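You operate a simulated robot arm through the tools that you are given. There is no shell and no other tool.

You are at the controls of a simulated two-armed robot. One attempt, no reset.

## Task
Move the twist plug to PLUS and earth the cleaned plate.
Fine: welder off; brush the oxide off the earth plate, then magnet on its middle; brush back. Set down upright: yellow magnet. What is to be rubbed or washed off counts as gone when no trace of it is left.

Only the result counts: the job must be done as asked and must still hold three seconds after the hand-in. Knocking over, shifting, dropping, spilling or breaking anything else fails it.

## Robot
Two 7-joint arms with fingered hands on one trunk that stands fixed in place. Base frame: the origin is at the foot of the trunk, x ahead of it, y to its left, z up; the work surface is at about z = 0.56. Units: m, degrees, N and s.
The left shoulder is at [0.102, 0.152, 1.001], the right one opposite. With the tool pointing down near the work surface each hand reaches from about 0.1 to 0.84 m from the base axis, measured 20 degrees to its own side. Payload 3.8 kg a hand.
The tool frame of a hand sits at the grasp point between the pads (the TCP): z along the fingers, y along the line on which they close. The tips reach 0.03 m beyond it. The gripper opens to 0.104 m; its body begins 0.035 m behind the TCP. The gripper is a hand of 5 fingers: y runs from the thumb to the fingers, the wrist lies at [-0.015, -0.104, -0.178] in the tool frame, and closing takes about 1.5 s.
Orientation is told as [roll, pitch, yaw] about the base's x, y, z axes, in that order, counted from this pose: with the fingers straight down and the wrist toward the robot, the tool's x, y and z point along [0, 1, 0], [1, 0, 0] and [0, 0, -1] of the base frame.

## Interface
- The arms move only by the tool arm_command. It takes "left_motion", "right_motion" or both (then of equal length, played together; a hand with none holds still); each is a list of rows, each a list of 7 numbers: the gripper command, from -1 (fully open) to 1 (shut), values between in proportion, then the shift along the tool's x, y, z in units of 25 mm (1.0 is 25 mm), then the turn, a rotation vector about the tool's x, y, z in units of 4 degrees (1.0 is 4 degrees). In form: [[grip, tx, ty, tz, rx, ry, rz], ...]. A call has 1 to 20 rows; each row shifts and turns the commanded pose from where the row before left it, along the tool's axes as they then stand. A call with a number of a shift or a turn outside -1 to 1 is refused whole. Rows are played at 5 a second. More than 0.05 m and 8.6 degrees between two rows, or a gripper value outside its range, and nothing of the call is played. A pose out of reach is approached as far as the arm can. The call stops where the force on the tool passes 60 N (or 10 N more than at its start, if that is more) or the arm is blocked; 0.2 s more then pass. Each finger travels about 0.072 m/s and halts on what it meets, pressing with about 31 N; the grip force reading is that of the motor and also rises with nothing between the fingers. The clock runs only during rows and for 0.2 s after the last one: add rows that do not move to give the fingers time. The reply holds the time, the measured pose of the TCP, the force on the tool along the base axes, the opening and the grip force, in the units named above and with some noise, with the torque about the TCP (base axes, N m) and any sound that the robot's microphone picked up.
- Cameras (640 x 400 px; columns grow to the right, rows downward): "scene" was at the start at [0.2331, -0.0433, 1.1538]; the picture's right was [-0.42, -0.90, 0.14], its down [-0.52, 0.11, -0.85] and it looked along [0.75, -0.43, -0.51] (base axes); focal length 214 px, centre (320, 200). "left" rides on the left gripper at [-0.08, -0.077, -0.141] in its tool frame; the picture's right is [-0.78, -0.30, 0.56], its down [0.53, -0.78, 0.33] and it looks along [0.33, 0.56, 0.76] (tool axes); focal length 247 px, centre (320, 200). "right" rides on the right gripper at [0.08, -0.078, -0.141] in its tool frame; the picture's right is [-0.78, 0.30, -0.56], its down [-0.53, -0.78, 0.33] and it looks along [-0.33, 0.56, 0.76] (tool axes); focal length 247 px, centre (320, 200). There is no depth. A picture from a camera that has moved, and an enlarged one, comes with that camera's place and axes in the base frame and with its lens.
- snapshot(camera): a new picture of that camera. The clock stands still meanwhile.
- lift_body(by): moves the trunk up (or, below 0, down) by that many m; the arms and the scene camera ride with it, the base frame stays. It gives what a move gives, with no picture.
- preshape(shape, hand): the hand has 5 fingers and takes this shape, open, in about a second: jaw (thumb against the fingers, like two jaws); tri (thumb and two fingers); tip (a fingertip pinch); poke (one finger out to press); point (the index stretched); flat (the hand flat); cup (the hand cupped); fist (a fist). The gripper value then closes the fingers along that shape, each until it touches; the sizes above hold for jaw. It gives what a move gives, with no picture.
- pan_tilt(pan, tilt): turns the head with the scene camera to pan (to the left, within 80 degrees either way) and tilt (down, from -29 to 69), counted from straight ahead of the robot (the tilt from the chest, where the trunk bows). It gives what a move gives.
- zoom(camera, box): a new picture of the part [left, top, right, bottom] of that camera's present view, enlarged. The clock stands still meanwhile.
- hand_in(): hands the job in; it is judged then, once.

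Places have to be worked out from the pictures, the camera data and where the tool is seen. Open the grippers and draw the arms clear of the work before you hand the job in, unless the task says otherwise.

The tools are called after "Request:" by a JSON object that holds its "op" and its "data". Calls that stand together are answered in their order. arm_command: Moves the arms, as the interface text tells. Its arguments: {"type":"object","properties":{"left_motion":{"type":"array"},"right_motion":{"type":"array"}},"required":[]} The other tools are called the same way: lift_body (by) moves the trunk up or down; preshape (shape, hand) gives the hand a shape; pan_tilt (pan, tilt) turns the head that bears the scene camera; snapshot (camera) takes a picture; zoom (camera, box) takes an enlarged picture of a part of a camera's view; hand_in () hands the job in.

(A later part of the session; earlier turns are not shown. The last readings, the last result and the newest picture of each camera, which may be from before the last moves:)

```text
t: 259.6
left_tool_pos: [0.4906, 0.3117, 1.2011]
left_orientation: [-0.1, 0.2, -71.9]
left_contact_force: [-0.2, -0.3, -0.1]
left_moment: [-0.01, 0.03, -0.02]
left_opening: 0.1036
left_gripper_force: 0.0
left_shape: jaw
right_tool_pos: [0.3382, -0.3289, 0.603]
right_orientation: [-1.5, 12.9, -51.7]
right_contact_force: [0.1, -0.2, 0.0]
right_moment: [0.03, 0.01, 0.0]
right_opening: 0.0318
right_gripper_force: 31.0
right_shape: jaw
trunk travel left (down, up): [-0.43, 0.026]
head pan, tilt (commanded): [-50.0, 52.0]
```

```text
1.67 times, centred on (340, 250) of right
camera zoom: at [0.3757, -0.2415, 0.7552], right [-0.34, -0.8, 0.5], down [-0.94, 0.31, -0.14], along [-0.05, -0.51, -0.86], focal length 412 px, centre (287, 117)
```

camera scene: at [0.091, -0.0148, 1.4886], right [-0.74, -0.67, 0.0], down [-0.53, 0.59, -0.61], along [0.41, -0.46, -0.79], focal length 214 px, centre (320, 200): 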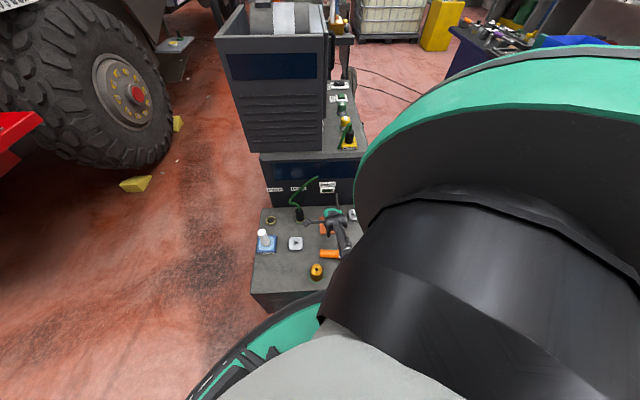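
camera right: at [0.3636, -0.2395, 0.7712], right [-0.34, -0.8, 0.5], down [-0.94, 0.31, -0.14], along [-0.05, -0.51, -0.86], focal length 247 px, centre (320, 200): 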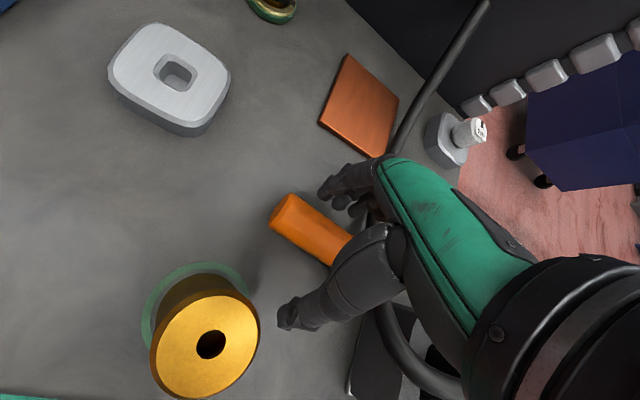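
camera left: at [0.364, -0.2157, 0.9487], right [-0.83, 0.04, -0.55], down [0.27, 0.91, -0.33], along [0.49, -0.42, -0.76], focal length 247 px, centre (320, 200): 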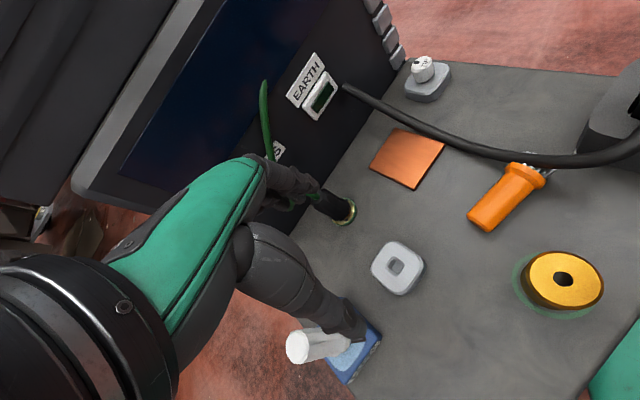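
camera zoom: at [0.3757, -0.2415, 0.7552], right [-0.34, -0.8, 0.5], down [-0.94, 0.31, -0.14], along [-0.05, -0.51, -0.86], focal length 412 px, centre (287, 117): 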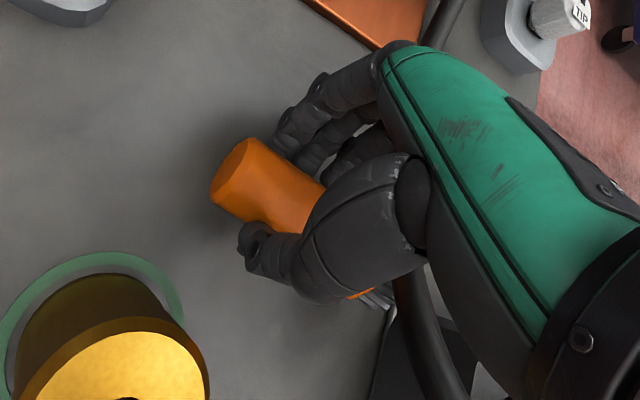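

Gripped (31.8 mm, 31 N). I slide the brush 4.5 cm along its axis, away from the hose, before lifting.

Request:
{"op": "arm_command", "data": {"right_motion": [[1, 0.4, 0, -0.05, 0, 0, 0], [1, 0.5, 0, -0.05, 0, 0, 0], [1, 0.5, 0, -0.05, 0, 0, 0], [1, 0.4, 0, -0.05, 0, 0, 0]]}}

Request:
{"op": "snapshot", "data": {"camera": "right"}}

Request:
{"op": "zoom", "data": {"camera": "scene", "box": [240, 190, 380, 300]}}

```text
t: 260.6
left_tool_pos: [0.4899, 0.3115, 1.2014]
left_orientation: [-0.1, 0.1, -72.1]
left_contact_force: [-0.8, 0.1, 0.4]
left_moment: [0.0, -0.02, 0.01]
left_opening: 0.104
left_gripper_force: 0.1
left_shape: jaw
right_tool_pos: [0.3659, -0.305, 0.606]
right_orientation: [-1.6, 12.8, -51.8]
right_contact_force: [0.6, 0.6, -0.6]
right_moment: [0.02, -0.02, 0.0]
right_opening: 0.0317
right_gripper_force: 31.0
right_shape: jaw
right hand out of reach, approached as far as the arm can: row 4
trunk travel left (down, up): [-0.43, 0.026]
head pan, tilt (commanded): [-50.0, 52.0]
```

```text
taken
camera right: at [0.404, -0.2177, 0.7589], right [-0.34, -0.8, 0.5], down [-0.94, 0.31, -0.14], along [-0.05, -0.51, -0.86], focal length 247 px, centre (320, 200)
```

right: 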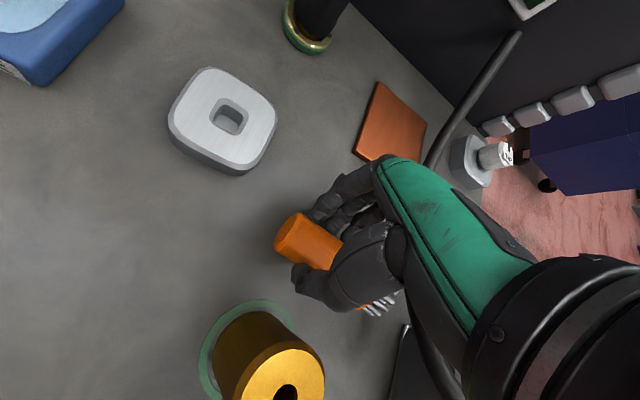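

```text
3.64 times, centred on (310, 245) of scene
camera zoom: at [0.0907, -0.0145, 1.4886], right [-0.74, -0.67, 0.0], down [-0.53, 0.59, -0.61], along [0.41, -0.46, -0.79], focal length 780 px, centre (356, 36)
```

zoom: 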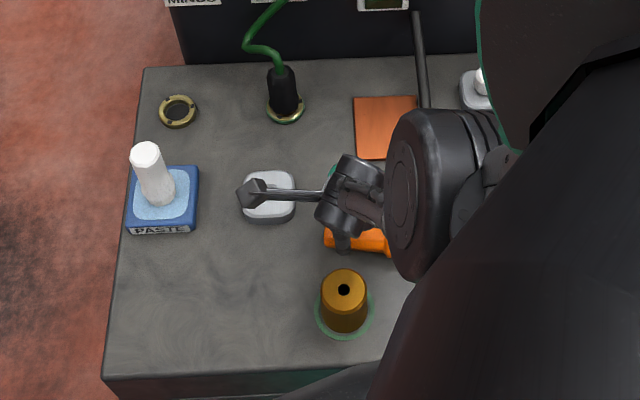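

The bristles are clear of the hose. I lift the brush vertically about 10 cm.

Request:
{"op": "arm_command", "data": {"right_motion": [[1, 0, -0.1, -0.5, 0, 0, 0], [1, 0, -0.18, -0.9, 0, 0, 0], [1, 0, -0.18, -0.9, 0, 0, 0], [1, 0, -0.18, -0.9, 0, 0, 0]]}}

Request:
{"op": "snapshot", "data": {"camera": "right"}}

Request:
{"op": "snapshot", "data": {"camera": "scene"}}

```text
t: 261.6
left_tool_pos: [0.4912, 0.3126, 1.2034]
left_orientation: [-0.2, 0.1, -72.0]
left_contact_force: [0.6, 0.1, 0.7]
left_moment: [0.0, -0.01, -0.03]
left_opening: 0.104
left_gripper_force: 0.0
left_shape: jaw
right_tool_pos: [0.3678, -0.3038, 0.6878]
right_orientation: [-1.5, 12.9, -51.8]
right_contact_force: [0.0, 0.4, -1.2]
right_moment: [-0.03, -0.02, 0.01]
right_opening: 0.0315
right_gripper_force: 31.5
right_shape: jaw
trunk travel left (down, up): [-0.43, 0.026]
head pan, tilt (commanded): [-50.0, 52.0]
```

```text
taken
camera right: at [0.4064, -0.2169, 0.8408], right [-0.34, -0.8, 0.5], down [-0.94, 0.31, -0.14], along [-0.05, -0.51, -0.86], focal length 247 px, centre (320, 200)
```

right: 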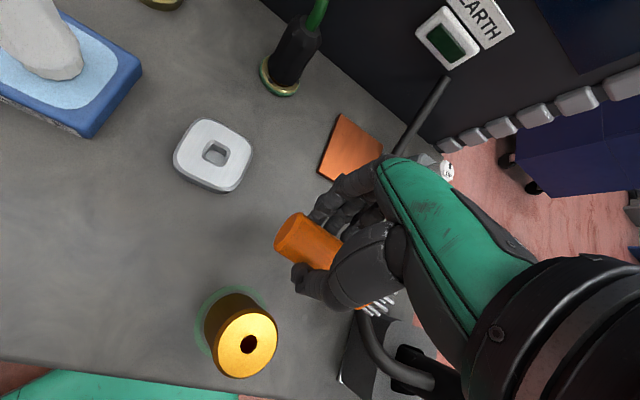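

```text
taken
camera scene: at [0.0908, -0.0144, 1.4887], right [-0.74, -0.67, 0.0], down [-0.53, 0.59, -0.61], along [0.41, -0.46, -0.79], focal length 214 px, centre (320, 200)
```

scene: 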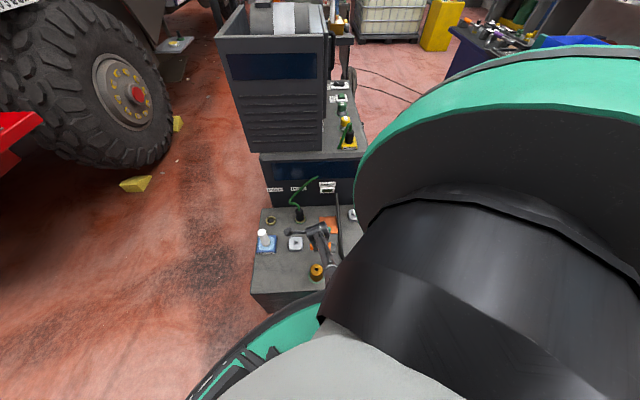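

The brush is held cleanly. I carry it low toward [0.47, -0.12], leveling the hand on the way, in two steps.

Request:
{"op": "arm_command", "data": {"right_motion": [[1, 0.6, -0.3, -0.3, 0, 0, 0], [1, 0.9, -0.4, -0.3, -0.3, 0, 0], [1, 0.9, -0.4, -0.3, -0.4, 0, 0], [1, 0.9, -0.4, -0.2, -0.4, 0, 0], [1, 0, 0, 0, 0, 0, 0]]}}

Request:
{"op": "snapshot", "data": {"camera": "scene"}}

```text
t: 263.0
left_tool_pos: [0.4923, 0.3106, 1.2008]
left_orientation: [-0.1, 0.1, -71.9]
left_contact_force: [0.7, 0.3, -0.2]
left_moment: [0.0, -0.01, 0.0]
left_opening: 0.1041
left_gripper_force: 0.0
left_shape: jaw
right_tool_pos: [0.4352, -0.2736, 0.7376]
right_orientation: [-2.8, 4.4, -52.1]
right_contact_force: [0.1, -0.8, -1.3]
right_moment: [0.03, -0.06, 0.01]
right_opening: 0.0315
right_gripper_force: 31.0
right_shape: jaw
trunk travel left (down, up): [-0.43, 0.026]
head pan, tilt (commanded): [-50.0, 52.0]
stopped in row 5 (right hand): the arm was blocked; the commanded pose is now the measured one
```

```text
taken
camera scene: at [0.0909, -0.0152, 1.4886], right [-0.74, -0.67, 0.0], down [-0.53, 0.59, -0.61], along [0.41, -0.46, -0.79], focal length 214 px, centre (320, 200)
```

scene: 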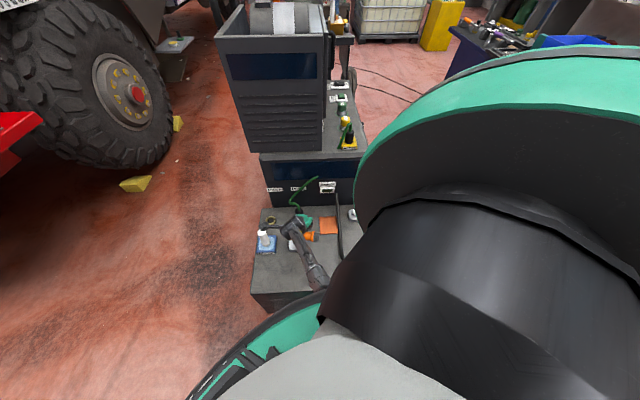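

Blocked again by my own elbow. Rolling the hand raises the elbow, so I roll +16° here and check.

Request:
{"op": "arm_command", "data": {"right_motion": [[1, 0, 0, 0, 0, 1, 0], [1, 0, 0, 0, 0, 1, 0], [1, 0, 0, 0, 0, 1, 0], [1, 0, 0, 0, 0, 1, 0]]}}

Request:
{"op": "snapshot", "data": {"camera": "scene"}}

```text
t: 264.2
left_tool_pos: [0.4922, 0.3116, 1.2006]
left_orientation: [-0.1, 0.1, -71.8]
left_contact_force: [0.1, 0.1, 0.3]
left_moment: [-0.01, 0.01, 0.02]
left_opening: 0.1041
left_gripper_force: 0.0
left_shape: jaw
right_tool_pos: [0.4828, -0.2728, 0.7702]
right_orientation: [16.9, 1.6, -52.0]
right_contact_force: [0.4, 0.0, -1.5]
right_moment: [0.03, -0.03, 0.01]
right_opening: 0.0315
right_gripper_force: 30.8
right_shape: jaw
trunk travel left (down, up): [-0.43, 0.026]
head pan, tilt (commanded): [-50.0, 52.0]
stopped in row 4 (right hand): the arm was blocked; the commanded pose is now the measured one
```

```text
taken
camera scene: at [0.0911, -0.0148, 1.4886], right [-0.74, -0.67, 0.0], down [-0.53, 0.59, -0.61], along [0.41, -0.46, -0.79], focal length 214 px, centre (320, 200)
```

scene: 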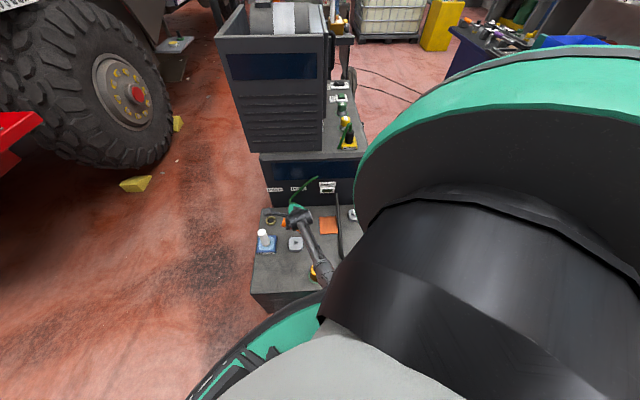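

The elbow needs more room; I raise the hand, where the elbow moves forward, freeing it from the torso.

Request:
{"op": "arm_command", "data": {"right_motion": [[1, 0.25, 0.1, -0.6, 0, 0, 0], [1, 0.3, 0.2, -0.95, 0, 0, 0], [1, 0.3, 0.2, -0.95, 0, 0, 0], [1, 0.3, 0.2, -0.95, 0, 0, 0]]}}

Request:
{"op": "arm_command", "data": {"right_motion": [[1, 0.3, 0, -0.95, 0, 0, 0], [1, 0.3, 0, -0.95, 0, 0, 0], [1, 0.3, 0, -0.95, 0, 0, 0], [1, 0.3, 0, -0.95, 0, 0, 0]]}}

Request:
{"op": "pan_tilt", "data": {"pan": -45, "tilt": 40}}

Request:
{"op": "snapshot", "data": {"camera": "scene"}}

```text
t: 265.2
left_tool_pos: [0.4921, 0.3103, 1.2011]
left_orientation: [-0.1, 0.1, -72.0]
left_contact_force: [0.0, 0.1, -0.1]
left_moment: [-0.02, -0.04, 0.0]
left_opening: 0.1037
left_gripper_force: 0.3
left_shape: jaw
right_tool_pos: [0.5024, -0.3025, 0.8685]
right_orientation: [16.6, -0.2, -52.1]
right_contact_force: [0.7, 0.7, -0.7]
right_moment: [0.02, 0.01, 0.01]
right_opening: 0.0317
right_gripper_force: 30.9
right_shape: jaw
trunk travel left (down, up): [-0.43, 0.026]
head pan, tilt (commanded): [-50.0, 52.0]
```

```text
t: 266.4
left_tool_pos: [0.4924, 0.3121, 1.2013]
left_orientation: [0.0, 0.1, -72.0]
left_contact_force: [-0.8, 0.0, 0.2]
left_moment: [0.03, -0.01, 0.0]
left_opening: 0.104
left_gripper_force: 0.0
left_shape: jaw
right_tool_pos: [0.4937, -0.3186, 0.9646]
right_orientation: [14.6, -1.0, -52.6]
right_contact_force: [0.1, -0.2, -1.1]
right_moment: [0.01, 0.03, -0.05]
right_opening: 0.0316
right_gripper_force: 30.9
right_shape: jaw
trunk travel left (down, up): [-0.43, 0.026]
head pan, tilt (commanded): [-50.0, 52.0]
stopped in row 4 (right hand): the arm was blocked; the commanded pose is now the measured one
```

```text
t: 267.2
left_tool_pos: [0.4934, 0.3106, 1.2013]
left_orientation: [-0.2, 0.3, -72.0]
left_contact_force: [-0.8, 0.0, -0.5]
left_moment: [0.04, 0.02, 0.01]
left_opening: 0.1041
left_gripper_force: 0.0
left_shape: jaw
right_tool_pos: [0.4941, -0.3187, 0.9658]
right_orientation: [14.7, -0.9, -52.6]
right_contact_force: [-0.2, -0.7, -0.6]
right_moment: [0.02, -0.03, 0.02]
right_opening: 0.0315
right_gripper_force: 31.3
right_shape: jaw
trunk travel left (down, up): [-0.43, 0.026]
head pan, tilt (commanded): [-45.0, 40.0]
```

```text
taken
camera scene: at [0.103, -0.0171, 1.5054], right [-0.68, -0.73, 0.0], down [-0.47, 0.44, -0.76], along [0.56, -0.52, -0.64], focal length 214 px, centre (320, 200)
```

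scene: 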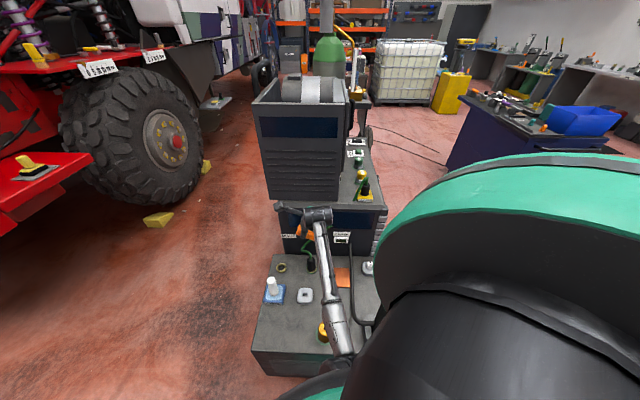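

Turning the yaw positive moves the elbow forward and up (as seen before). The brush can be stood up at any yaw, so I turn to about yaw +10 here.

Request:
{"op": "arm_command", "data": {"right_motion": [[1, 0, 0, 0, 0, 0, -0.8], [1, 0, 0, 0, 0, 0, -1], [1, 0, 0, 0, 0, 0, -1], [1, 0, 0, 0, 0, 0, -1]]}}

Request:
{"op": "arm_command", "data": {"right_motion": [[1, 0, 0, 0, 0, 0, -1], [1, 0, 0, 0, 0, 0, -1], [1, 0, 0, 0, 0, 0, -1], [1, 0, 0, 0, 0, 0, -1]]}}

Request:
{"op": "snapshot", "data": {"camera": "scene"}}

```text
t: 268.2
left_tool_pos: [0.4917, 0.3111, 1.2026]
left_orientation: [-0.2, 0.3, -72.0]
left_contact_force: [0.9, -0.6, 0.1]
left_moment: [0.01, -0.01, 0.02]
left_opening: 0.104
left_gripper_force: 0.1
left_shape: jaw
right_tool_pos: [0.4977, -0.3179, 0.9698]
right_orientation: [14.3, -5.1, -37.9]
right_contact_force: [0.5, -0.3, -0.7]
right_moment: [0.04, -0.05, -0.01]
right_opening: 0.0316
right_gripper_force: 31.6
right_shape: jaw
trunk travel left (down, up): [-0.43, 0.026]
head pan, tilt (commanded): [-45.0, 40.0]
```

```text
t: 269.2
left_tool_pos: [0.4923, 0.3107, 1.2018]
left_orientation: [-0.1, 0.2, -72.1]
left_contact_force: [0.0, -0.8, -0.1]
left_moment: [0.0, -0.02, -0.01]
left_opening: 0.1036
left_gripper_force: 0.1
left_shape: jaw
right_tool_pos: [0.4938, -0.3167, 0.9644]
right_orientation: [12.4, -8.2, -22.1]
right_contact_force: [-0.7, -0.4, -0.6]
right_moment: [0.01, -0.02, 0.02]
right_opening: 0.0314
right_gripper_force: 30.8
right_shape: jaw
trunk travel left (down, up): [-0.43, 0.026]
head pan, tilt (commanded): [-45.0, 40.0]
```

```text
taken
camera scene: at [0.103, -0.0175, 1.5054], right [-0.68, -0.73, 0.0], down [-0.47, 0.44, -0.76], along [0.56, -0.52, -0.64], focal length 214 px, centre (320, 200)
```

scene: 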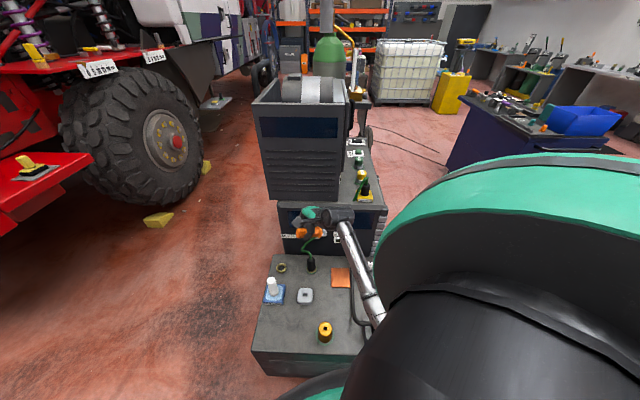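

The elbow swings outward, still above the torch. I continue turning in two short steps.

Request:
{"op": "arm_command", "data": {"right_motion": [[1, 0, 0, 0, 0, 0, -1], [1, 0, 0, 0, 0, 0, -1], [1, 0, 0, 0, 0, 0, -1], [1, 0, 0, 0, 0, 0, -1]]}}

Request:
{"op": "arm_command", "data": {"right_motion": [[1, 0, 0, 0, 0, 0, -1], [1, 0, 0, 0, 0, 0, -1], [1, 0, 0, 0, 0, 0, -1], [1, 0, 0, 0, 0, 0, -1]]}}

Request:
{"op": "snapshot", "data": {"camera": "scene"}}

```text
t: 270.2
left_tool_pos: [0.4927, 0.3112, 1.2017]
left_orientation: [-0.2, 0.2, -72.0]
left_contact_force: [-0.3, 0.0, -0.3]
left_moment: [0.0, 0.02, -0.01]
left_opening: 0.1041
left_gripper_force: 0.1
left_shape: jaw
right_tool_pos: [0.4942, -0.3173, 0.9649]
right_orientation: [9.5, -11.3, -6.3]
right_contact_force: [-0.5, 0.3, -0.8]
right_moment: [0.04, -0.01, -0.02]
right_opening: 0.0313
right_gripper_force: 30.9
right_shape: jaw
trunk travel left (down, up): [-0.43, 0.026]
head pan, tilt (commanded): [-45.0, 40.0]
```

```text
t: 271.2
left_tool_pos: [0.4919, 0.3105, 1.2016]
left_orientation: [-0.1, 0.2, -72.0]
left_contact_force: [0.7, -0.7, -0.3]
left_moment: [-0.02, 0.0, 0.02]
left_opening: 0.104
left_gripper_force: 0.0
left_shape: jaw
right_tool_pos: [0.4937, -0.3182, 0.9652]
right_orientation: [6.0, -13.5, 10.1]
right_contact_force: [-0.7, 0.5, -1.2]
right_moment: [0.05, 0.02, -0.02]
right_opening: 0.0316
right_gripper_force: 31.0
right_shape: jaw
trunk travel left (down, up): [-0.43, 0.026]
head pan, tilt (commanded): [-45.0, 40.0]
```

```text
taken
camera scene: at [0.1031, -0.0175, 1.5054], right [-0.68, -0.73, 0.0], down [-0.47, 0.44, -0.76], along [0.56, -0.52, -0.64], focal length 214 px, centre (320, 200)
```

scene: 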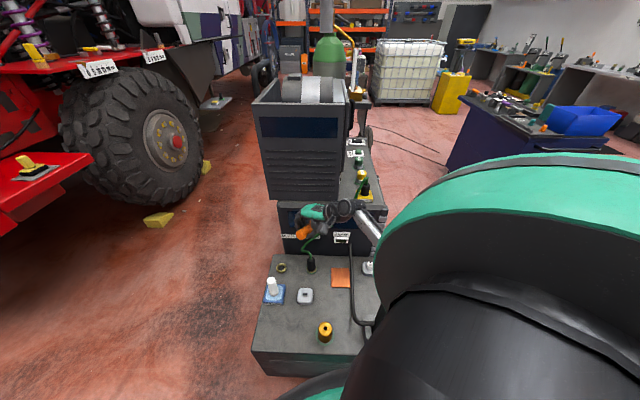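

The forearm now comes from the right, the normal posture. The brush points right; I compute the stand-up rotation (84° about the tool's y with a little z) and run the first half.

Request:
{"op": "arm_command", "data": {"right_motion": [[1, 0, 0, 0, 0, 0.7, 0.17], [1, 0, 0, 0, 0, 1, 0.24], [1, 0, 0, 0, 0, 1, 0.24], [1, 0, 0, 0, 0, 1, 0.24], [1, 0, 0, 0, 0, 1, 0.24], [1, 0, 0, 0, 0, 1, 0.24], [1, 0, 0, 0, 0, 1, 0.24], [1, 0, 0, 0, 0, 1, 0.24], [1, 0, 0, 0, 0, 1, 0.24], [1, 0, 0, 0, 0, 1, 0.24]]}}

Request:
{"op": "snapshot", "data": {"camera": "scene"}}

Request:
{"op": "snapshot", "data": {"camera": "right"}}

```text
t: 273.4
left_tool_pos: [0.4919, 0.311, 1.2012]
left_orientation: [-0.1, 0.3, -72.0]
left_contact_force: [-0.2, -0.4, 0.0]
left_moment: [0.01, 0.0, 0.0]
left_opening: 0.1038
left_gripper_force: 0.0
left_shape: jaw
right_tool_pos: [0.4949, -0.318, 0.9652]
right_orientation: [46.6, -9.5, 1.6]
right_contact_force: [-0.4, 0.0, -1.3]
right_moment: [-0.01, 0.0, 0.01]
right_opening: 0.0313
right_gripper_force: 31.2
right_shape: jaw
trunk travel left (down, up): [-0.43, 0.026]
head pan, tilt (commanded): [-45.0, 40.0]
```

```text
taken
camera scene: at [0.1032, -0.0172, 1.5054], right [-0.68, -0.73, 0.0], down [-0.47, 0.44, -0.76], along [0.56, -0.52, -0.64], focal length 214 px, centre (320, 200)
```

scene: 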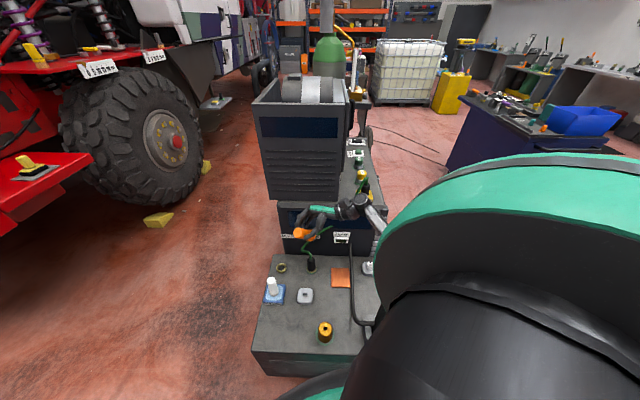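

```text
taken
camera right: at [0.393, -0.3674, 1.1061], right [0.35, -0.93, -0.13], down [-0.66, -0.14, -0.74], along [0.66, 0.34, -0.66], focal length 247 px, centre (320, 200)
```

right: 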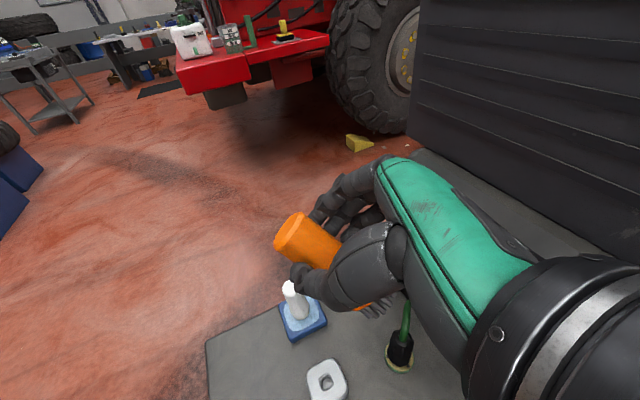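

Half done without trouble. I run the second half of the rotation.

Request:
{"op": "arm_command", "data": {"right_motion": [[1, 0, 0, 0, 0, 1, 0.24], [1, 0, 0, 0, 0, 1, 0.24], [1, 0, 0, 0, 0, 1, 0.24], [1, 0, 0, 0, 0, 1, 0.24], [1, 0, 0, 0, 0, 1, 0.24], [1, 0, 0, 0, 0, 1, 0.24], [1, 0, 0, 0, 0, 1, 0.24], [1, 0, 0, 0, 0, 1, 0.24], [1, 0, 0, 0, 0, 1, 0.24], [1, 0, 0, 0, 0, 1, 0.24], [1, 0, 0, 0, 0, 0.7, 0.17], [1, 0, 0, 0, 0, 0, 0]]}}

Request:
{"op": "snapshot", "data": {"camera": "scene"}}

Request:
{"op": "zoom", "data": {"camera": "scene", "box": [250, 180, 390, 290]}}

Request:
{"op": "snapshot", "data": {"camera": "right"}}

```text
t: 276.0
left_tool_pos: [0.4925, 0.3114, 1.2006]
left_orientation: [-0.1, 0.2, -71.9]
left_contact_force: [-0.4, -0.3, -0.3]
left_moment: [0.01, -0.02, 0.02]
left_opening: 0.1038
left_gripper_force: 0.1
left_shape: jaw
right_tool_pos: [0.4949, -0.3172, 0.9637]
right_orientation: [89.8, -0.2, -2.1]
right_contact_force: [0.1, 0.2, -1.2]
right_moment: [-0.04, 0.0, -0.01]
right_opening: 0.0314
right_gripper_force: 30.9
right_shape: jaw
trunk travel left (down, up): [-0.43, 0.026]
head pan, tilt (commanded): [-45.0, 40.0]
```

```text
taken
camera scene: at [0.1029, -0.0171, 1.5054], right [-0.68, -0.73, 0.0], down [-0.47, 0.44, -0.76], along [0.56, -0.52, -0.64], focal length 214 px, centre (320, 200)
```

scene: 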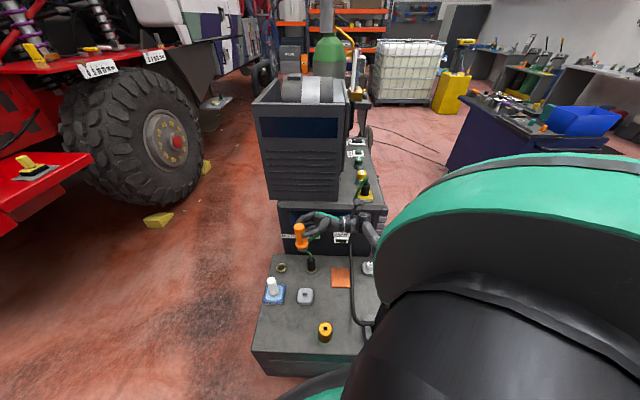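

```text
3.64 times, centred on (320, 235) of scene
camera zoom: at [0.1029, -0.0171, 1.5054], right [-0.68, -0.73, 0.0], down [-0.47, 0.44, -0.76], along [0.56, -0.52, -0.64], focal length 780 px, centre (320, 73)
```

zoom: 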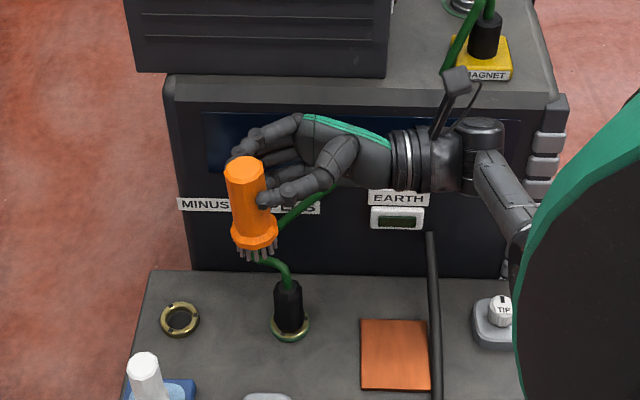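

```text
taken
camera right: at [0.4109, -0.455, 1.0455], right [0.28, -0.57, -0.77], down [-0.76, 0.36, -0.54], along [0.58, 0.74, -0.33], focal length 247 px, centre (320, 200)
```

right: 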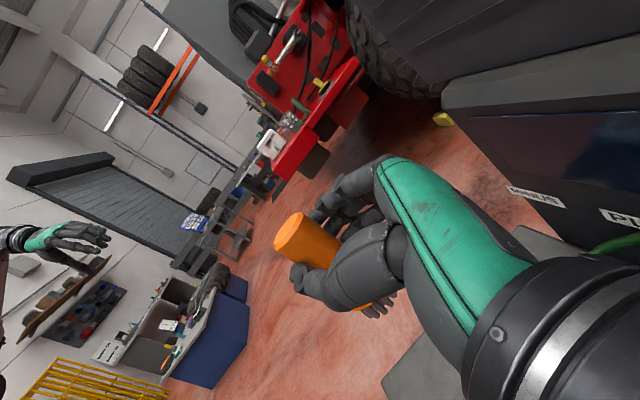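

The brush now stands vertical in the hand, bristles down, with the forearm coming from the right. I move it left, away from the plug's cable, to about [0.46, -0.20].

Request:
{"op": "arm_command", "data": {"right_motion": [[1, 0, -0.2, 0.6, 0, 0, 0], [1, 0, -0.3, 0.9, 0, 0, 0], [1, 0, -0.35, 0.95, 0, 0, 0], [1, 0, -0.35, 0.95, 0, 0, 0], [1, 0, -0.35, 0.95, 0, 0, 0], [1, 0, 0, 0, 0, 0, 0]]}}

Request:
{"op": "snapshot", "data": {"camera": "scene"}}

```text
t: 277.4
left_tool_pos: [0.4931, 0.3101, 1.2016]
left_orientation: [0.0, 0.2, -72.1]
left_contact_force: [0.8, -0.1, 0.1]
left_moment: [0.0, 0.0, 0.0]
left_opening: 0.104
left_gripper_force: 0.1
left_shape: jaw
right_tool_pos: [0.4597, -0.2057, 0.9658]
right_orientation: [89.8, -0.2, -2.1]
right_contact_force: [-0.5, 0.2, -0.5]
right_moment: [-0.02, -0.01, 0.0]
right_opening: 0.0314
right_gripper_force: 31.3
right_shape: jaw
trunk travel left (down, up): [-0.43, 0.026]
head pan, tilt (commanded): [-45.0, 40.0]
```

```text
taken
camera scene: at [0.1032, -0.0174, 1.5054], right [-0.68, -0.73, 0.0], down [-0.47, 0.44, -0.76], along [0.56, -0.52, -0.64], focal length 214 px, centre (320, 200)
```

scene: 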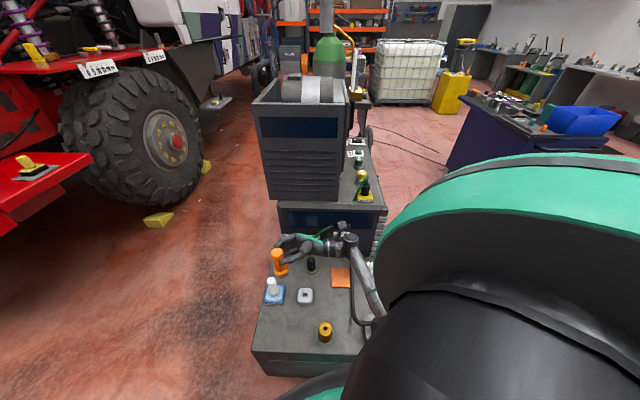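

Tracking is fine. I continue to above the home spot, [0.458, -0.09], at this height.

Request:
{"op": "arm_command", "data": {"right_motion": [[1, 0, 0, 0.6, 0, 0, 0], [1, 0, 0, 0.95, 0, 0, 0], [1, 0, 0, 0.95, 0, 0, 0], [1, 0, 0, 0.95, 0, 0, 0], [1, 0, 0, 0.95, 0, 0, 0], [1, 0, 0, 0.2, 0, 0, 0], [1, 0, 0, 0, 0, 0, 0]]}}

Request:
{"op": "snapshot", "data": {"camera": "scene"}}

```text
t: 279.0
left_tool_pos: [0.4923, 0.3105, 1.2012]
left_orientation: [-0.1, 0.2, -72.0]
left_contact_force: [0.1, -0.3, 0.6]
left_moment: [0.02, 0.0, 0.02]
left_opening: 0.1039
left_gripper_force: 0.2
left_shape: jaw
right_tool_pos: [0.4632, -0.0926, 0.9652]
right_orientation: [89.6, -0.2, -2.0]
right_contact_force: [0.2, 0.9, -1.4]
right_moment: [0.01, 0.01, 0.01]
right_opening: 0.0315
right_gripper_force: 31.2
right_shape: jaw
trunk travel left (down, up): [-0.43, 0.026]
head pan, tilt (commanded): [-45.0, 40.0]
```

```text
taken
camera scene: at [0.103, -0.0172, 1.5054], right [-0.68, -0.73, 0.0], down [-0.47, 0.44, -0.76], along [0.56, -0.52, -0.64], focal length 214 px, centre (320, 200)
```

scene: 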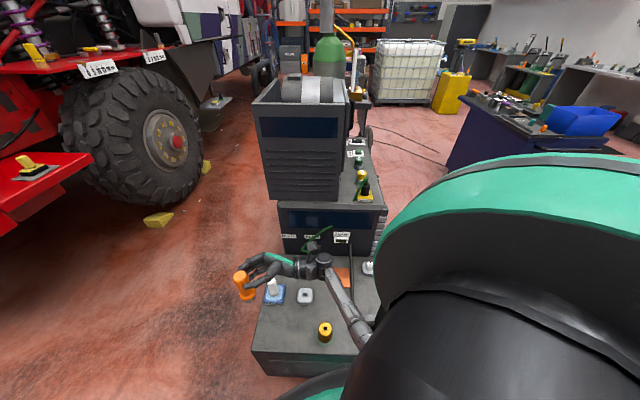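

Now I yaw the hand about the vertical by about -24° (about its x axis, which points up) and check that it stays free.

Request:
{"op": "arm_command", "data": {"right_motion": [[1, 0, 0, 0, -0.8, 0, 0], [1, 0, 0, 0, -1, 0, 0], [1, 0, 0, 0, -1, 0, 0], [1, 0, 0, 0, -1, 0, 0]]}}

Request:
{"op": "arm_command", "data": {"right_motion": [[1, 0, 0, 0, -1, 0, 0], [1, 0, 0, 0, -1, 0, 0], [1, 0, 0, 0, -1, 0, 0], [1, 0, 0, 0, 0, 0, 0]]}}

Request:
{"op": "snapshot", "data": {"camera": "scene"}}

```text
t: 280.0
left_tool_pos: [0.4922, 0.3117, 1.203]
left_orientation: [-0.1, 0.0, -71.8]
left_contact_force: [0.3, 0.6, 0.9]
left_moment: [0.02, -0.01, 0.01]
left_opening: 0.1038
left_gripper_force: 0.1
left_shape: jaw
right_tool_pos: [0.4702, -0.1421, 0.9651]
right_orientation: [81.9, -4.0, -15.5]
right_contact_force: [0.0, 0.0, -0.5]
right_moment: [-0.06, 0.01, -0.05]
right_opening: 0.0314
right_gripper_force: 30.8
right_shape: jaw
trunk travel left (down, up): [-0.43, 0.026]
head pan, tilt (commanded): [-45.0, 40.0]
stopped in row 4 (right hand): the arm was blocked; the commanded pose is now the measured one
```

```text
t: 281.0
left_tool_pos: [0.4917, 0.3111, 1.2015]
left_orientation: [-0.2, 0.2, -71.9]
left_contact_force: [-0.4, 0.1, 0.6]
left_moment: [0.02, 0.05, 0.0]
left_opening: 0.104
left_gripper_force: 0.0
left_shape: jaw
right_tool_pos: [0.481, -0.1833, 0.9739]
right_orientation: [76.6, -10.3, -25.2]
right_contact_force: [-0.7, 0.7, -0.6]
right_moment: [-0.01, 0.05, -0.02]
right_opening: 0.0313
right_gripper_force: 30.1
right_shape: jaw
trunk travel left (down, up): [-0.43, 0.026]
head pan, tilt (commanded): [-45.0, 40.0]
stopped in row 4 (right hand): the arm was blocked; the commanded pose is now the measured one
```

```text
taken
camera scene: at [0.1031, -0.017, 1.5054], right [-0.68, -0.73, 0.0], down [-0.47, 0.44, -0.76], along [0.56, -0.52, -0.64], focal length 214 px, centre (320, 200)
```

scene: 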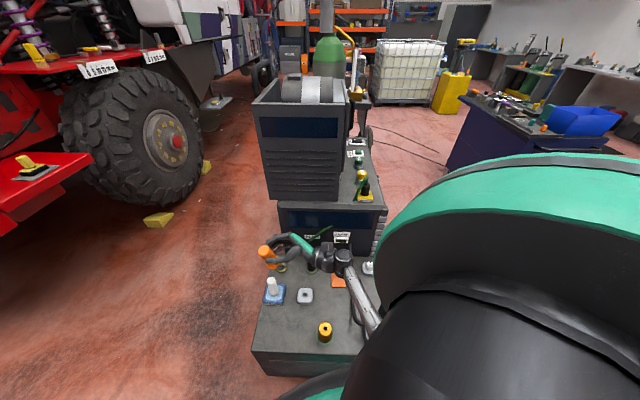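

The elbow meets the torso again at this height; the wrist must come in lower, with a straighter arm. I level the brush again and ease outward.

Request:
{"op": "arm_command", "data": {"right_motion": [[1, 0, 0.3, 0.1, 0, 0.8, 0.65], [1, 0, 0.3, 0.1, 0, 0.85, 0.65], [1, 0, 0.2, 0.1, 0, 0.85, 0.65], [1, 0, 0, 0.1, 0, 0.8, 0.65]]}}

Request:
{"op": "arm_command", "data": {"right_motion": [[1, 0, 0, 0.4, 0.7, 0, 0], [1, 0, 0, 0.5, 0.9, 0, 0], [1, 0, 0, 0.5, 0.9, 0, 0], [1, 0, 0, 0.4, 0.9, 0, 0]]}}

Request:
{"op": "snapshot", "data": {"camera": "scene"}}

```text
t: 282.0
left_tool_pos: [0.4922, 0.3108, 1.2022]
left_orientation: [-0.2, 0.1, -72.0]
left_contact_force: [-0.3, -0.5, 0.0]
left_moment: [-0.03, 0.01, -0.02]
left_opening: 0.1041
left_gripper_force: 0.1
left_shape: jaw
right_tool_pos: [0.5028, -0.1831, 0.9751]
right_orientation: [90.0, 0.1, -26.4]
right_contact_force: [-0.3, -0.3, -0.6]
right_moment: [0.0, -0.02, 0.0]
right_opening: 0.0313
right_gripper_force: 31.6
right_shape: jaw
trunk travel left (down, up): [-0.43, 0.026]
head pan, tilt (commanded): [-45.0, 40.0]
```

```text
t: 283.0
left_tool_pos: [0.4924, 0.3108, 1.2017]
left_orientation: [-0.1, 0.3, -72.0]
left_contact_force: [0.1, 0.3, -0.2]
left_moment: [-0.02, 0.0, 0.01]
left_opening: 0.1038
left_gripper_force: 0.0
left_shape: jaw
right_tool_pos: [0.5192, -0.1419, 0.9738]
right_orientation: [90.1, 0.1, -12.7]
right_contact_force: [0.7, 0.2, -0.5]
right_moment: [0.01, 0.0, 0.01]
right_opening: 0.0314
right_gripper_force: 31.3
right_shape: jaw
trunk travel left (down, up): [-0.43, 0.026]
head pan, tilt (commanded): [-45.0, 40.0]
```

```text
taken
camera scene: at [0.1035, -0.0171, 1.5054], right [-0.68, -0.73, 0.0], down [-0.47, 0.44, -0.76], along [0.56, -0.52, -0.64], focal length 214 px, centre (320, 200)
```

scene: 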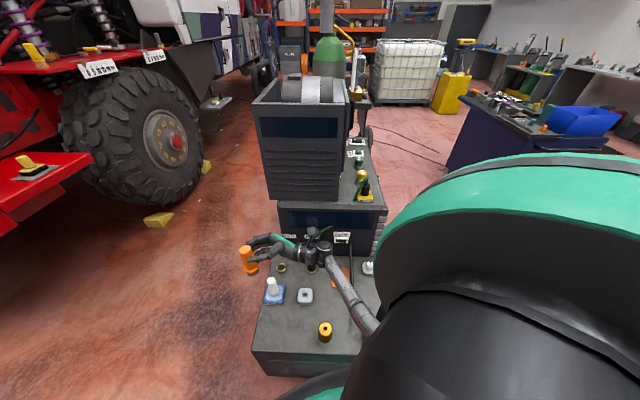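

Level again. Now I lower the trunk by 0.11 (moving everything down together) so that the arm will be straighter for the approach.

Request:
{"op": "lift_body", "data": {"by": -0.11}}

Request:
{"op": "arm_command", "data": {"right_motion": [[1, -0.5, -0.3, 0, 0, 0, 0], [1, -0.8, -0.3, 0.2, 0, 0, 0], [1, -0.8, -0.3, 0.2, 0, 0, 0], [1, -0.8, -0.3, 0.2, 0, 0, 0], [1, -0.6, 0, 0, 0, 0, 0], [1, 0, 0, 0, 0, 0, 0]]}}

Request:
{"op": "snapshot", "data": {"camera": "scene"}}

```text
t: 284.4
left_tool_pos: [0.4919, 0.3124, 1.0914]
left_orientation: [-0.1, 0.1, -71.9]
left_contact_force: [-0.4, -0.2, -0.3]
left_moment: [0.01, 0.0, 0.03]
left_opening: 0.104
left_gripper_force: 0.2
left_shape: jaw
right_tool_pos: [0.5191, -0.1412, 0.8652]
right_orientation: [90.0, 0.0, -12.9]
right_contact_force: [0.4, 0.6, -0.7]
right_moment: [-0.04, -0.01, 0.02]
right_opening: 0.0313
right_gripper_force: 30.7
right_shape: jaw
trunk travel left (down, up): [-0.32, 0.136]
head pan, tilt (commanded): [-45.0, 40.0]
```

```text
t: 285.8
left_tool_pos: [0.4914, 0.3112, 1.0913]
left_orientation: [0.0, 0.1, -72.0]
left_contact_force: [1.1, 1.1, 0.7]
left_moment: [0.0, -0.03, 0.01]
left_opening: 0.1038
left_gripper_force: 0.1
left_shape: jaw
right_tool_pos: [0.4939, -0.1186, 0.7779]
right_orientation: [90.0, 0.0, -12.7]
right_contact_force: [-0.9, 0.2, -1.2]
right_moment: [-0.02, -0.04, 0.01]
right_opening: 0.0314
right_gripper_force: 30.9
right_shape: jaw
trunk travel left (down, up): [-0.32, 0.136]
head pan, tilt (commanded): [-45.0, 40.0]
```

```text
taken
camera scene: at [0.1236, -0.0162, 1.3895], right [-0.68, -0.73, 0.04], down [-0.51, 0.44, -0.74], along [0.53, -0.52, -0.67], focal length 214 px, centre (320, 200)
```

scene: 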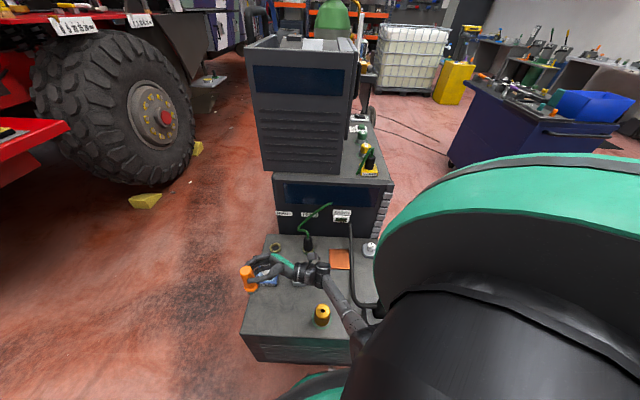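

Now I take the brush a bit to the left (off the bench edge) and lower, so the wrist can pass around, not over, the yellow cylinder.

Request:
{"op": "arm_command", "data": {"right_motion": [[1, -0.3, 0, 0.6, 0, 0, 0], [1, -0.4, -0.05, 0.85, 0, 0, 0], [1, -0.4, -0.05, 0.85, 0, 0, 0], [1, -0.4, -0.05, 0.85, 0, 0, 0], [1, -0.4, -0.05, 0.85, 0, 0, 0]]}}

Request:
{"op": "snapshot", "data": {"camera": "scene"}}

```text
t: 287.0
left_tool_pos: [0.4921, 0.3115, 1.0905]
left_orientation: [-0.2, 0.1, -72.0]
left_contact_force: [-0.5, -0.4, -0.3]
left_moment: [0.02, 0.02, -0.02]
left_opening: 0.1039
left_gripper_force: 0.0
left_shape: jaw
right_tool_pos: [0.5118, -0.0207, 0.7302]
right_orientation: [89.9, 0.1, -12.8]
right_contact_force: [0.5, 0.0, -1.0]
right_moment: [-0.02, 0.03, 0.01]
right_opening: 0.0312
right_gripper_force: 31.3
right_shape: jaw
trunk travel left (down, up): [-0.32, 0.136]
head pan, tilt (commanded): [-45.0, 40.0]
```

```text
taken
camera scene: at [0.1242, -0.0159, 1.3894], right [-0.68, -0.73, 0.04], down [-0.51, 0.44, -0.74], along [0.53, -0.52, -0.67], focal length 214 px, centre (320, 200)
```

scene: 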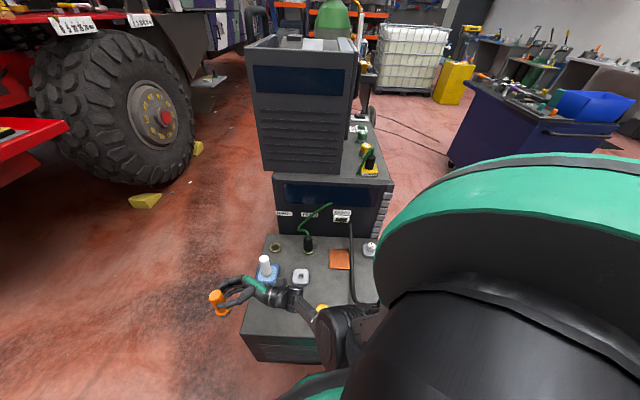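

Free. Now I yaw step by step to about -47 while bringing the brush back over the bench, in short calls.

Request:
{"op": "arm_command", "data": {"right_motion": [[1, -0.2, 0.05, -0.3, -0.8, 0, 0], [1, -0.2, 0.1, -0.3, -1, 0, 0], [1, -0.2, 0.1, -0.3, -1, 0, 0], [1, -0.2, 0.1, -0.3, -1, 0, 0]]}}

Request:
{"op": "snapshot", "data": {"camera": "scene"}}

```text
t: 288.0
left_tool_pos: [0.4913, 0.3118, 1.0915]
left_orientation: [-0.1, 0.2, -71.9]
left_contact_force: [0.1, 0.0, 0.3]
left_moment: [-0.01, -0.01, 0.03]
left_opening: 0.104
left_gripper_force: 0.0
left_shape: jaw
right_tool_pos: [0.5094, -0.0508, 0.7113]
right_orientation: [90.0, 0.0, -28.0]
right_contact_force: [0.3, -0.1, -1.3]
right_moment: [-0.04, 0.0, -0.01]
right_opening: 0.0317
right_gripper_force: 31.0
right_shape: jaw
trunk travel left (down, up): [-0.32, 0.136]
head pan, tilt (commanded): [-45.0, 40.0]
```

```text
taken
camera scene: at [0.1237, -0.0162, 1.3895], right [-0.68, -0.73, 0.04], down [-0.51, 0.44, -0.74], along [0.53, -0.52, -0.67], focal length 214 px, centre (320, 200)
```

scene: 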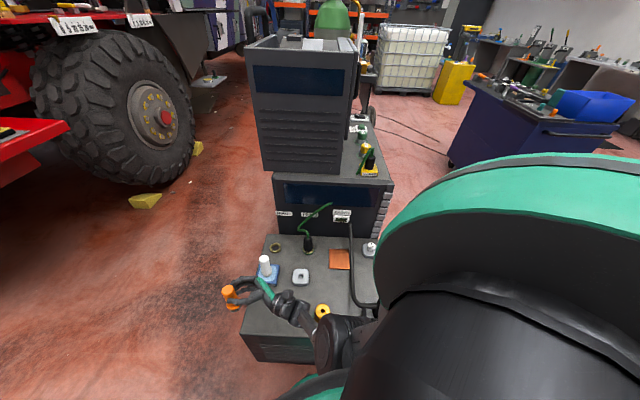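

Going well. Another 19° of yaw with the matching shift.

Request:
{"op": "arm_command", "data": {"right_motion": [[1, -0.2, 0.15, -0.25, -1, 0, 0], [1, -0.2, 0.15, -0.25, -1, 0, 0], [1, -0.2, 0.15, -0.25, -1, 0, 0], [1, -0.2, 0.15, -0.25, -1, 0, 0]]}}

Request:
{"op": "snapshot", "data": {"camera": "scene"}}

Request:
{"op": "zoom", "data": {"camera": "scene", "box": [200, 240, 370, 380]}}

```text
t: 289.0
left_tool_pos: [0.4916, 0.3111, 1.0929]
left_orientation: [-0.2, 0.2, -72.0]
left_contact_force: [-0.1, -0.9, 1.0]
left_moment: [0.01, 0.03, 0.0]
left_opening: 0.1041
left_gripper_force: 0.1
left_shape: jaw
right_tool_pos: [0.509, -0.0806, 0.6911]
right_orientation: [90.0, -0.1, -44.0]
right_contact_force: [0.3, -0.3, -0.9]
right_moment: [-0.01, 0.01, 0.03]
right_opening: 0.0313
right_gripper_force: 31.1
right_shape: jaw
trunk travel left (down, up): [-0.32, 0.136]
head pan, tilt (commanded): [-45.0, 40.0]
```

```text
taken
camera scene: at [0.1238, -0.0164, 1.3895], right [-0.68, -0.73, 0.04], down [-0.51, 0.44, -0.74], along [0.53, -0.52, -0.67], focal length 214 px, centre (320, 200)
```

scene: 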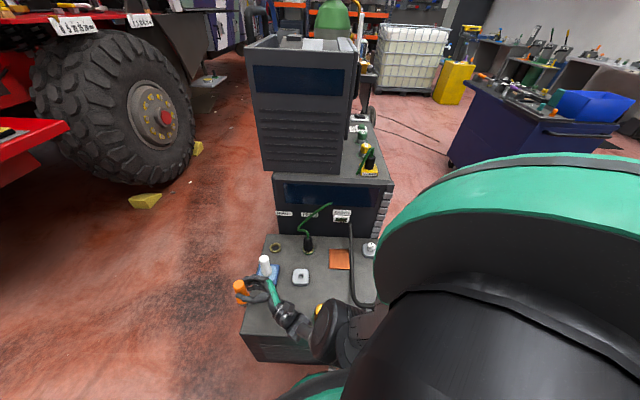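

```text
2.86 times, centred on (285, 310) of scene
camera zoom: at [0.1238, -0.0164, 1.3895], right [-0.68, -0.73, 0.04], down [-0.51, 0.44, -0.74], along [0.53, -0.52, -0.67], focal length 613 px, centre (420, -114)
```

zoom: 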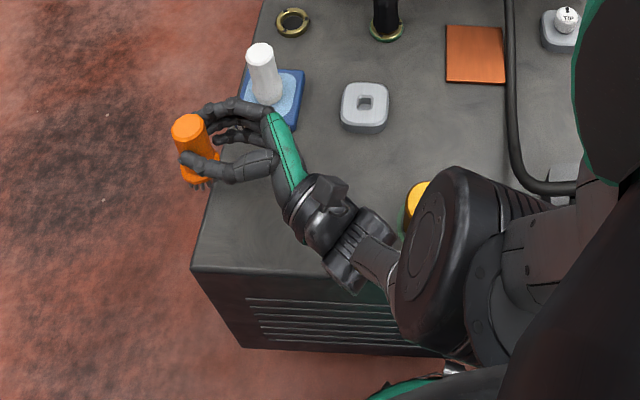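

The brush hangs vertical beside the PASTE pad; all clear. I slide it back to the home position [0.456, -0.085], lowering 1.5 cm.

Request:
{"op": "arm_command", "data": {"right_motion": [[1, -0.15, -0.4, -0.45, 0, 0, 0], [1, -0.2, -0.5, -0.55, 0, 0, 0], [1, -0.25, -0.5, -0.6, 0, 0, 0]]}}

Request:
{"op": "zoom", "data": {"camera": "scene", "box": [200, 240, 370, 380]}}

Request:
{"op": "snapshot", "data": {"camera": "right"}}

```text
t: 289.8
left_tool_pos: [0.4933, 0.3121, 1.0924]
left_orientation: [-0.1, 0.1, -72.0]
left_contact_force: [0.0, -0.2, -0.9]
left_moment: [0.02, 0.0, -0.03]
left_opening: 0.1038
left_gripper_force: 0.0
left_shape: jaw
right_tool_pos: [0.4729, -0.087, 0.689]
right_orientation: [91.1, -1.4, -43.9]
right_contact_force: [0.9, -0.7, -0.8]
right_moment: [-0.01, -0.01, 0.01]
right_opening: 0.0317
right_gripper_force: 30.8
right_shape: jaw
trunk travel left (down, up): [-0.32, 0.136]
head pan, tilt (commanded): [-45.0, 40.0]
```

```text
2.86 times, centred on (285, 310) of scene
camera zoom: at [0.1239, -0.0162, 1.3899], right [-0.68, -0.73, 0.04], down [-0.51, 0.44, -0.74], along [0.53, -0.52, -0.67], focal length 613 px, centre (420, -114)
```

zoom: 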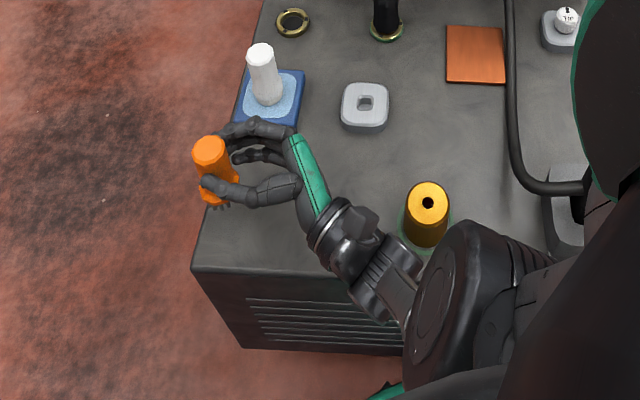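

```text
taken
camera right: at [0.3158, -0.1341, 0.7639], right [-0.15, -0.61, -0.78], down [-0.31, 0.78, -0.55], along [0.94, 0.16, -0.3], focal length 247 px, centre (320, 200)
```

right: 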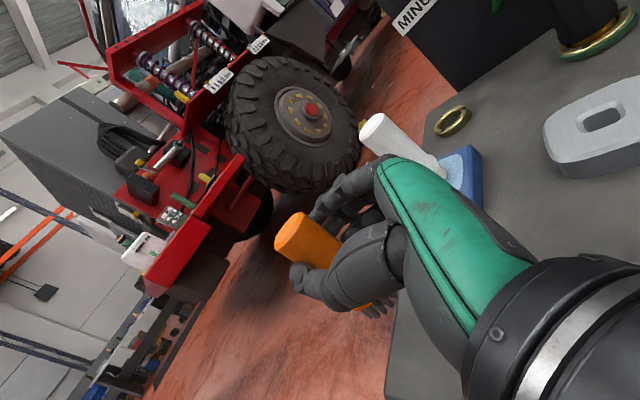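

The brush axis sits about 28 mm beyond the TCP, so it's now near [0.49, -0.067]. I move back a little more and lower; a spot like [0.48, -0.075] is fine for setting it upright before a normal top regrasp.

Request:
{"op": "arm_command", "data": {"right_motion": [[1, -0.3, -0.1, -0.3, 0, 0, 0], [1, -0.4, -0.1, -0.3, 0, 0, 0], [1, -0.3, 0, 0, 0, 0, 0]]}}

Request:
{"op": "zoom", "data": {"camera": "scene", "box": [210, 250, 310, 330]}}

```text
t: 290.6
left_tool_pos: [0.4924, 0.3122, 1.0905]
left_orientation: [-0.2, 0.1, -71.9]
left_contact_force: [-0.5, 0.7, -0.9]
left_moment: [0.01, 0.01, 0.0]
left_opening: 0.1037
left_gripper_force: 0.1
left_shape: jaw
right_tool_pos: [0.4416, -0.0956, 0.6639]
right_orientation: [89.7, 0.0, -43.9]
right_contact_force: [0.5, -0.3, -1.4]
right_moment: [-0.04, 0.02, 0.0]
right_opening: 0.0317
right_gripper_force: 31.0
right_shape: jaw
right hand out of reach, approached as far as the arm can: row 2, 3
trunk travel left (down, up): [-0.32, 0.136]
head pan, tilt (commanded): [-45.0, 40.0]
```

```text
5.00 times, centred on (260, 290) of scene
camera zoom: at [0.1241, -0.0157, 1.3892], right [-0.68, -0.73, 0.04], down [-0.51, 0.44, -0.74], along [0.53, -0.52, -0.67], focal length 1072 px, centre (620, -250)
```

zoom: 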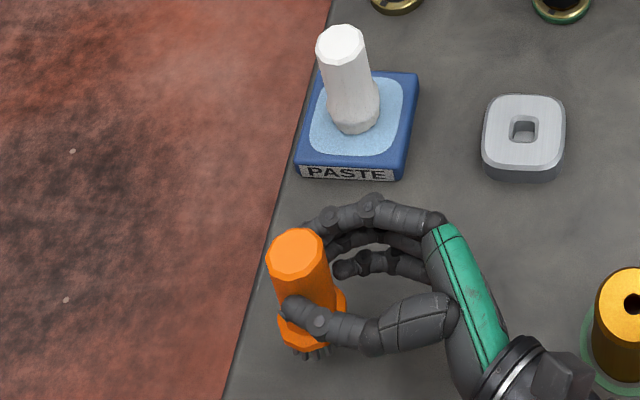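

The brush is vertical and only about 1 cm from its home spot. I lower it by lowering the trunk 2 cm (the arm is at full stretch).

Request:
{"op": "lift_body", "data": {"by": -0.02}}

Request:
{"op": "zoom", "data": {"camera": "scene", "box": [210, 250, 310, 330]}}

```text
t: 291.3
left_tool_pos: [0.4928, 0.3105, 1.0708]
left_orientation: [-0.1, 0.1, -71.9]
left_contact_force: [-0.2, 0.0, 0.0]
left_moment: [0.0, 0.03, 0.03]
left_opening: 0.1041
left_gripper_force: 0.1
left_shape: jaw
right_tool_pos: [0.4415, -0.1064, 0.6443]
right_orientation: [89.3, -0.8, -44.2]
right_contact_force: [-0.3, -0.4, -0.6]
right_moment: [-0.01, 0.01, 0.0]
right_opening: 0.0316
right_gripper_force: 30.9
right_shape: jaw
trunk travel left (down, up): [-0.3, 0.156]
head pan, tilt (commanded): [-45.0, 40.0]
```

```text
5.00 times, centred on (260, 290) of scene
camera zoom: at [0.1306, -0.016, 1.3672], right [-0.68, -0.73, 0.05], down [-0.52, 0.44, -0.73], along [0.52, -0.52, -0.68], focal length 1072 px, centre (620, -250)
```

zoom: 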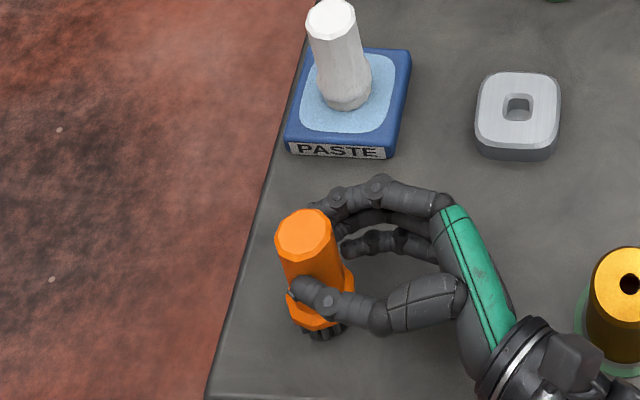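

The brush is practically at its home spot ([0.458, -0.085]). I lower the last few millimetres.

Request:
{"op": "lift_body", "data": {"by": -0.005}}

Request:
{"op": "zoom", "data": {"camera": "scene", "box": [220, 265, 290, 321]}}

```text
t: 291.8
left_tool_pos: [0.4903, 0.3114, 1.0657]
left_orientation: [-0.1, 0.1, -72.0]
left_contact_force: [0.3, -0.8, -0.1]
left_moment: [0.01, -0.01, 0.0]
left_opening: 0.104
left_gripper_force: 0.0
left_shape: jaw
right_tool_pos: [0.44, -0.1097, 0.6399]
right_orientation: [89.0, -1.0, -44.2]
right_contact_force: [-1.3, -0.7, 7.1]
right_moment: [0.05, -0.21, 0.01]
right_opening: 0.0316
right_gripper_force: 31.2
right_shape: jaw
trunk travel left (down, up): [-0.295, 0.161]
head pan, tilt (commanded): [-45.0, 40.0]
```

```text
7.14 times, centred on (255, 293) of scene
camera zoom: at [0.1308, -0.0156, 1.3624], right [-0.68, -0.73, 0.05], down [-0.52, 0.44, -0.73], along [0.51, -0.53, -0.68], focal length 1532 px, centre (784, -464)
```

zoom: 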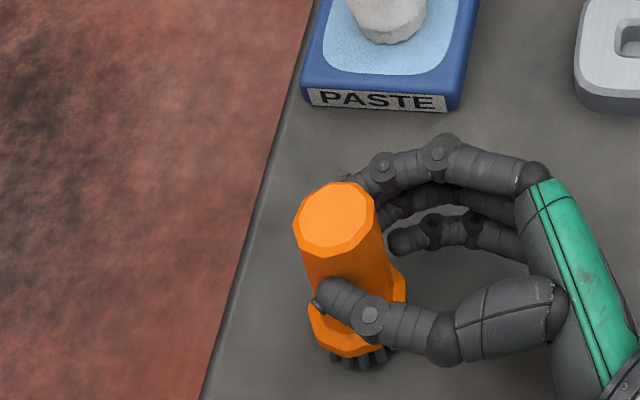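

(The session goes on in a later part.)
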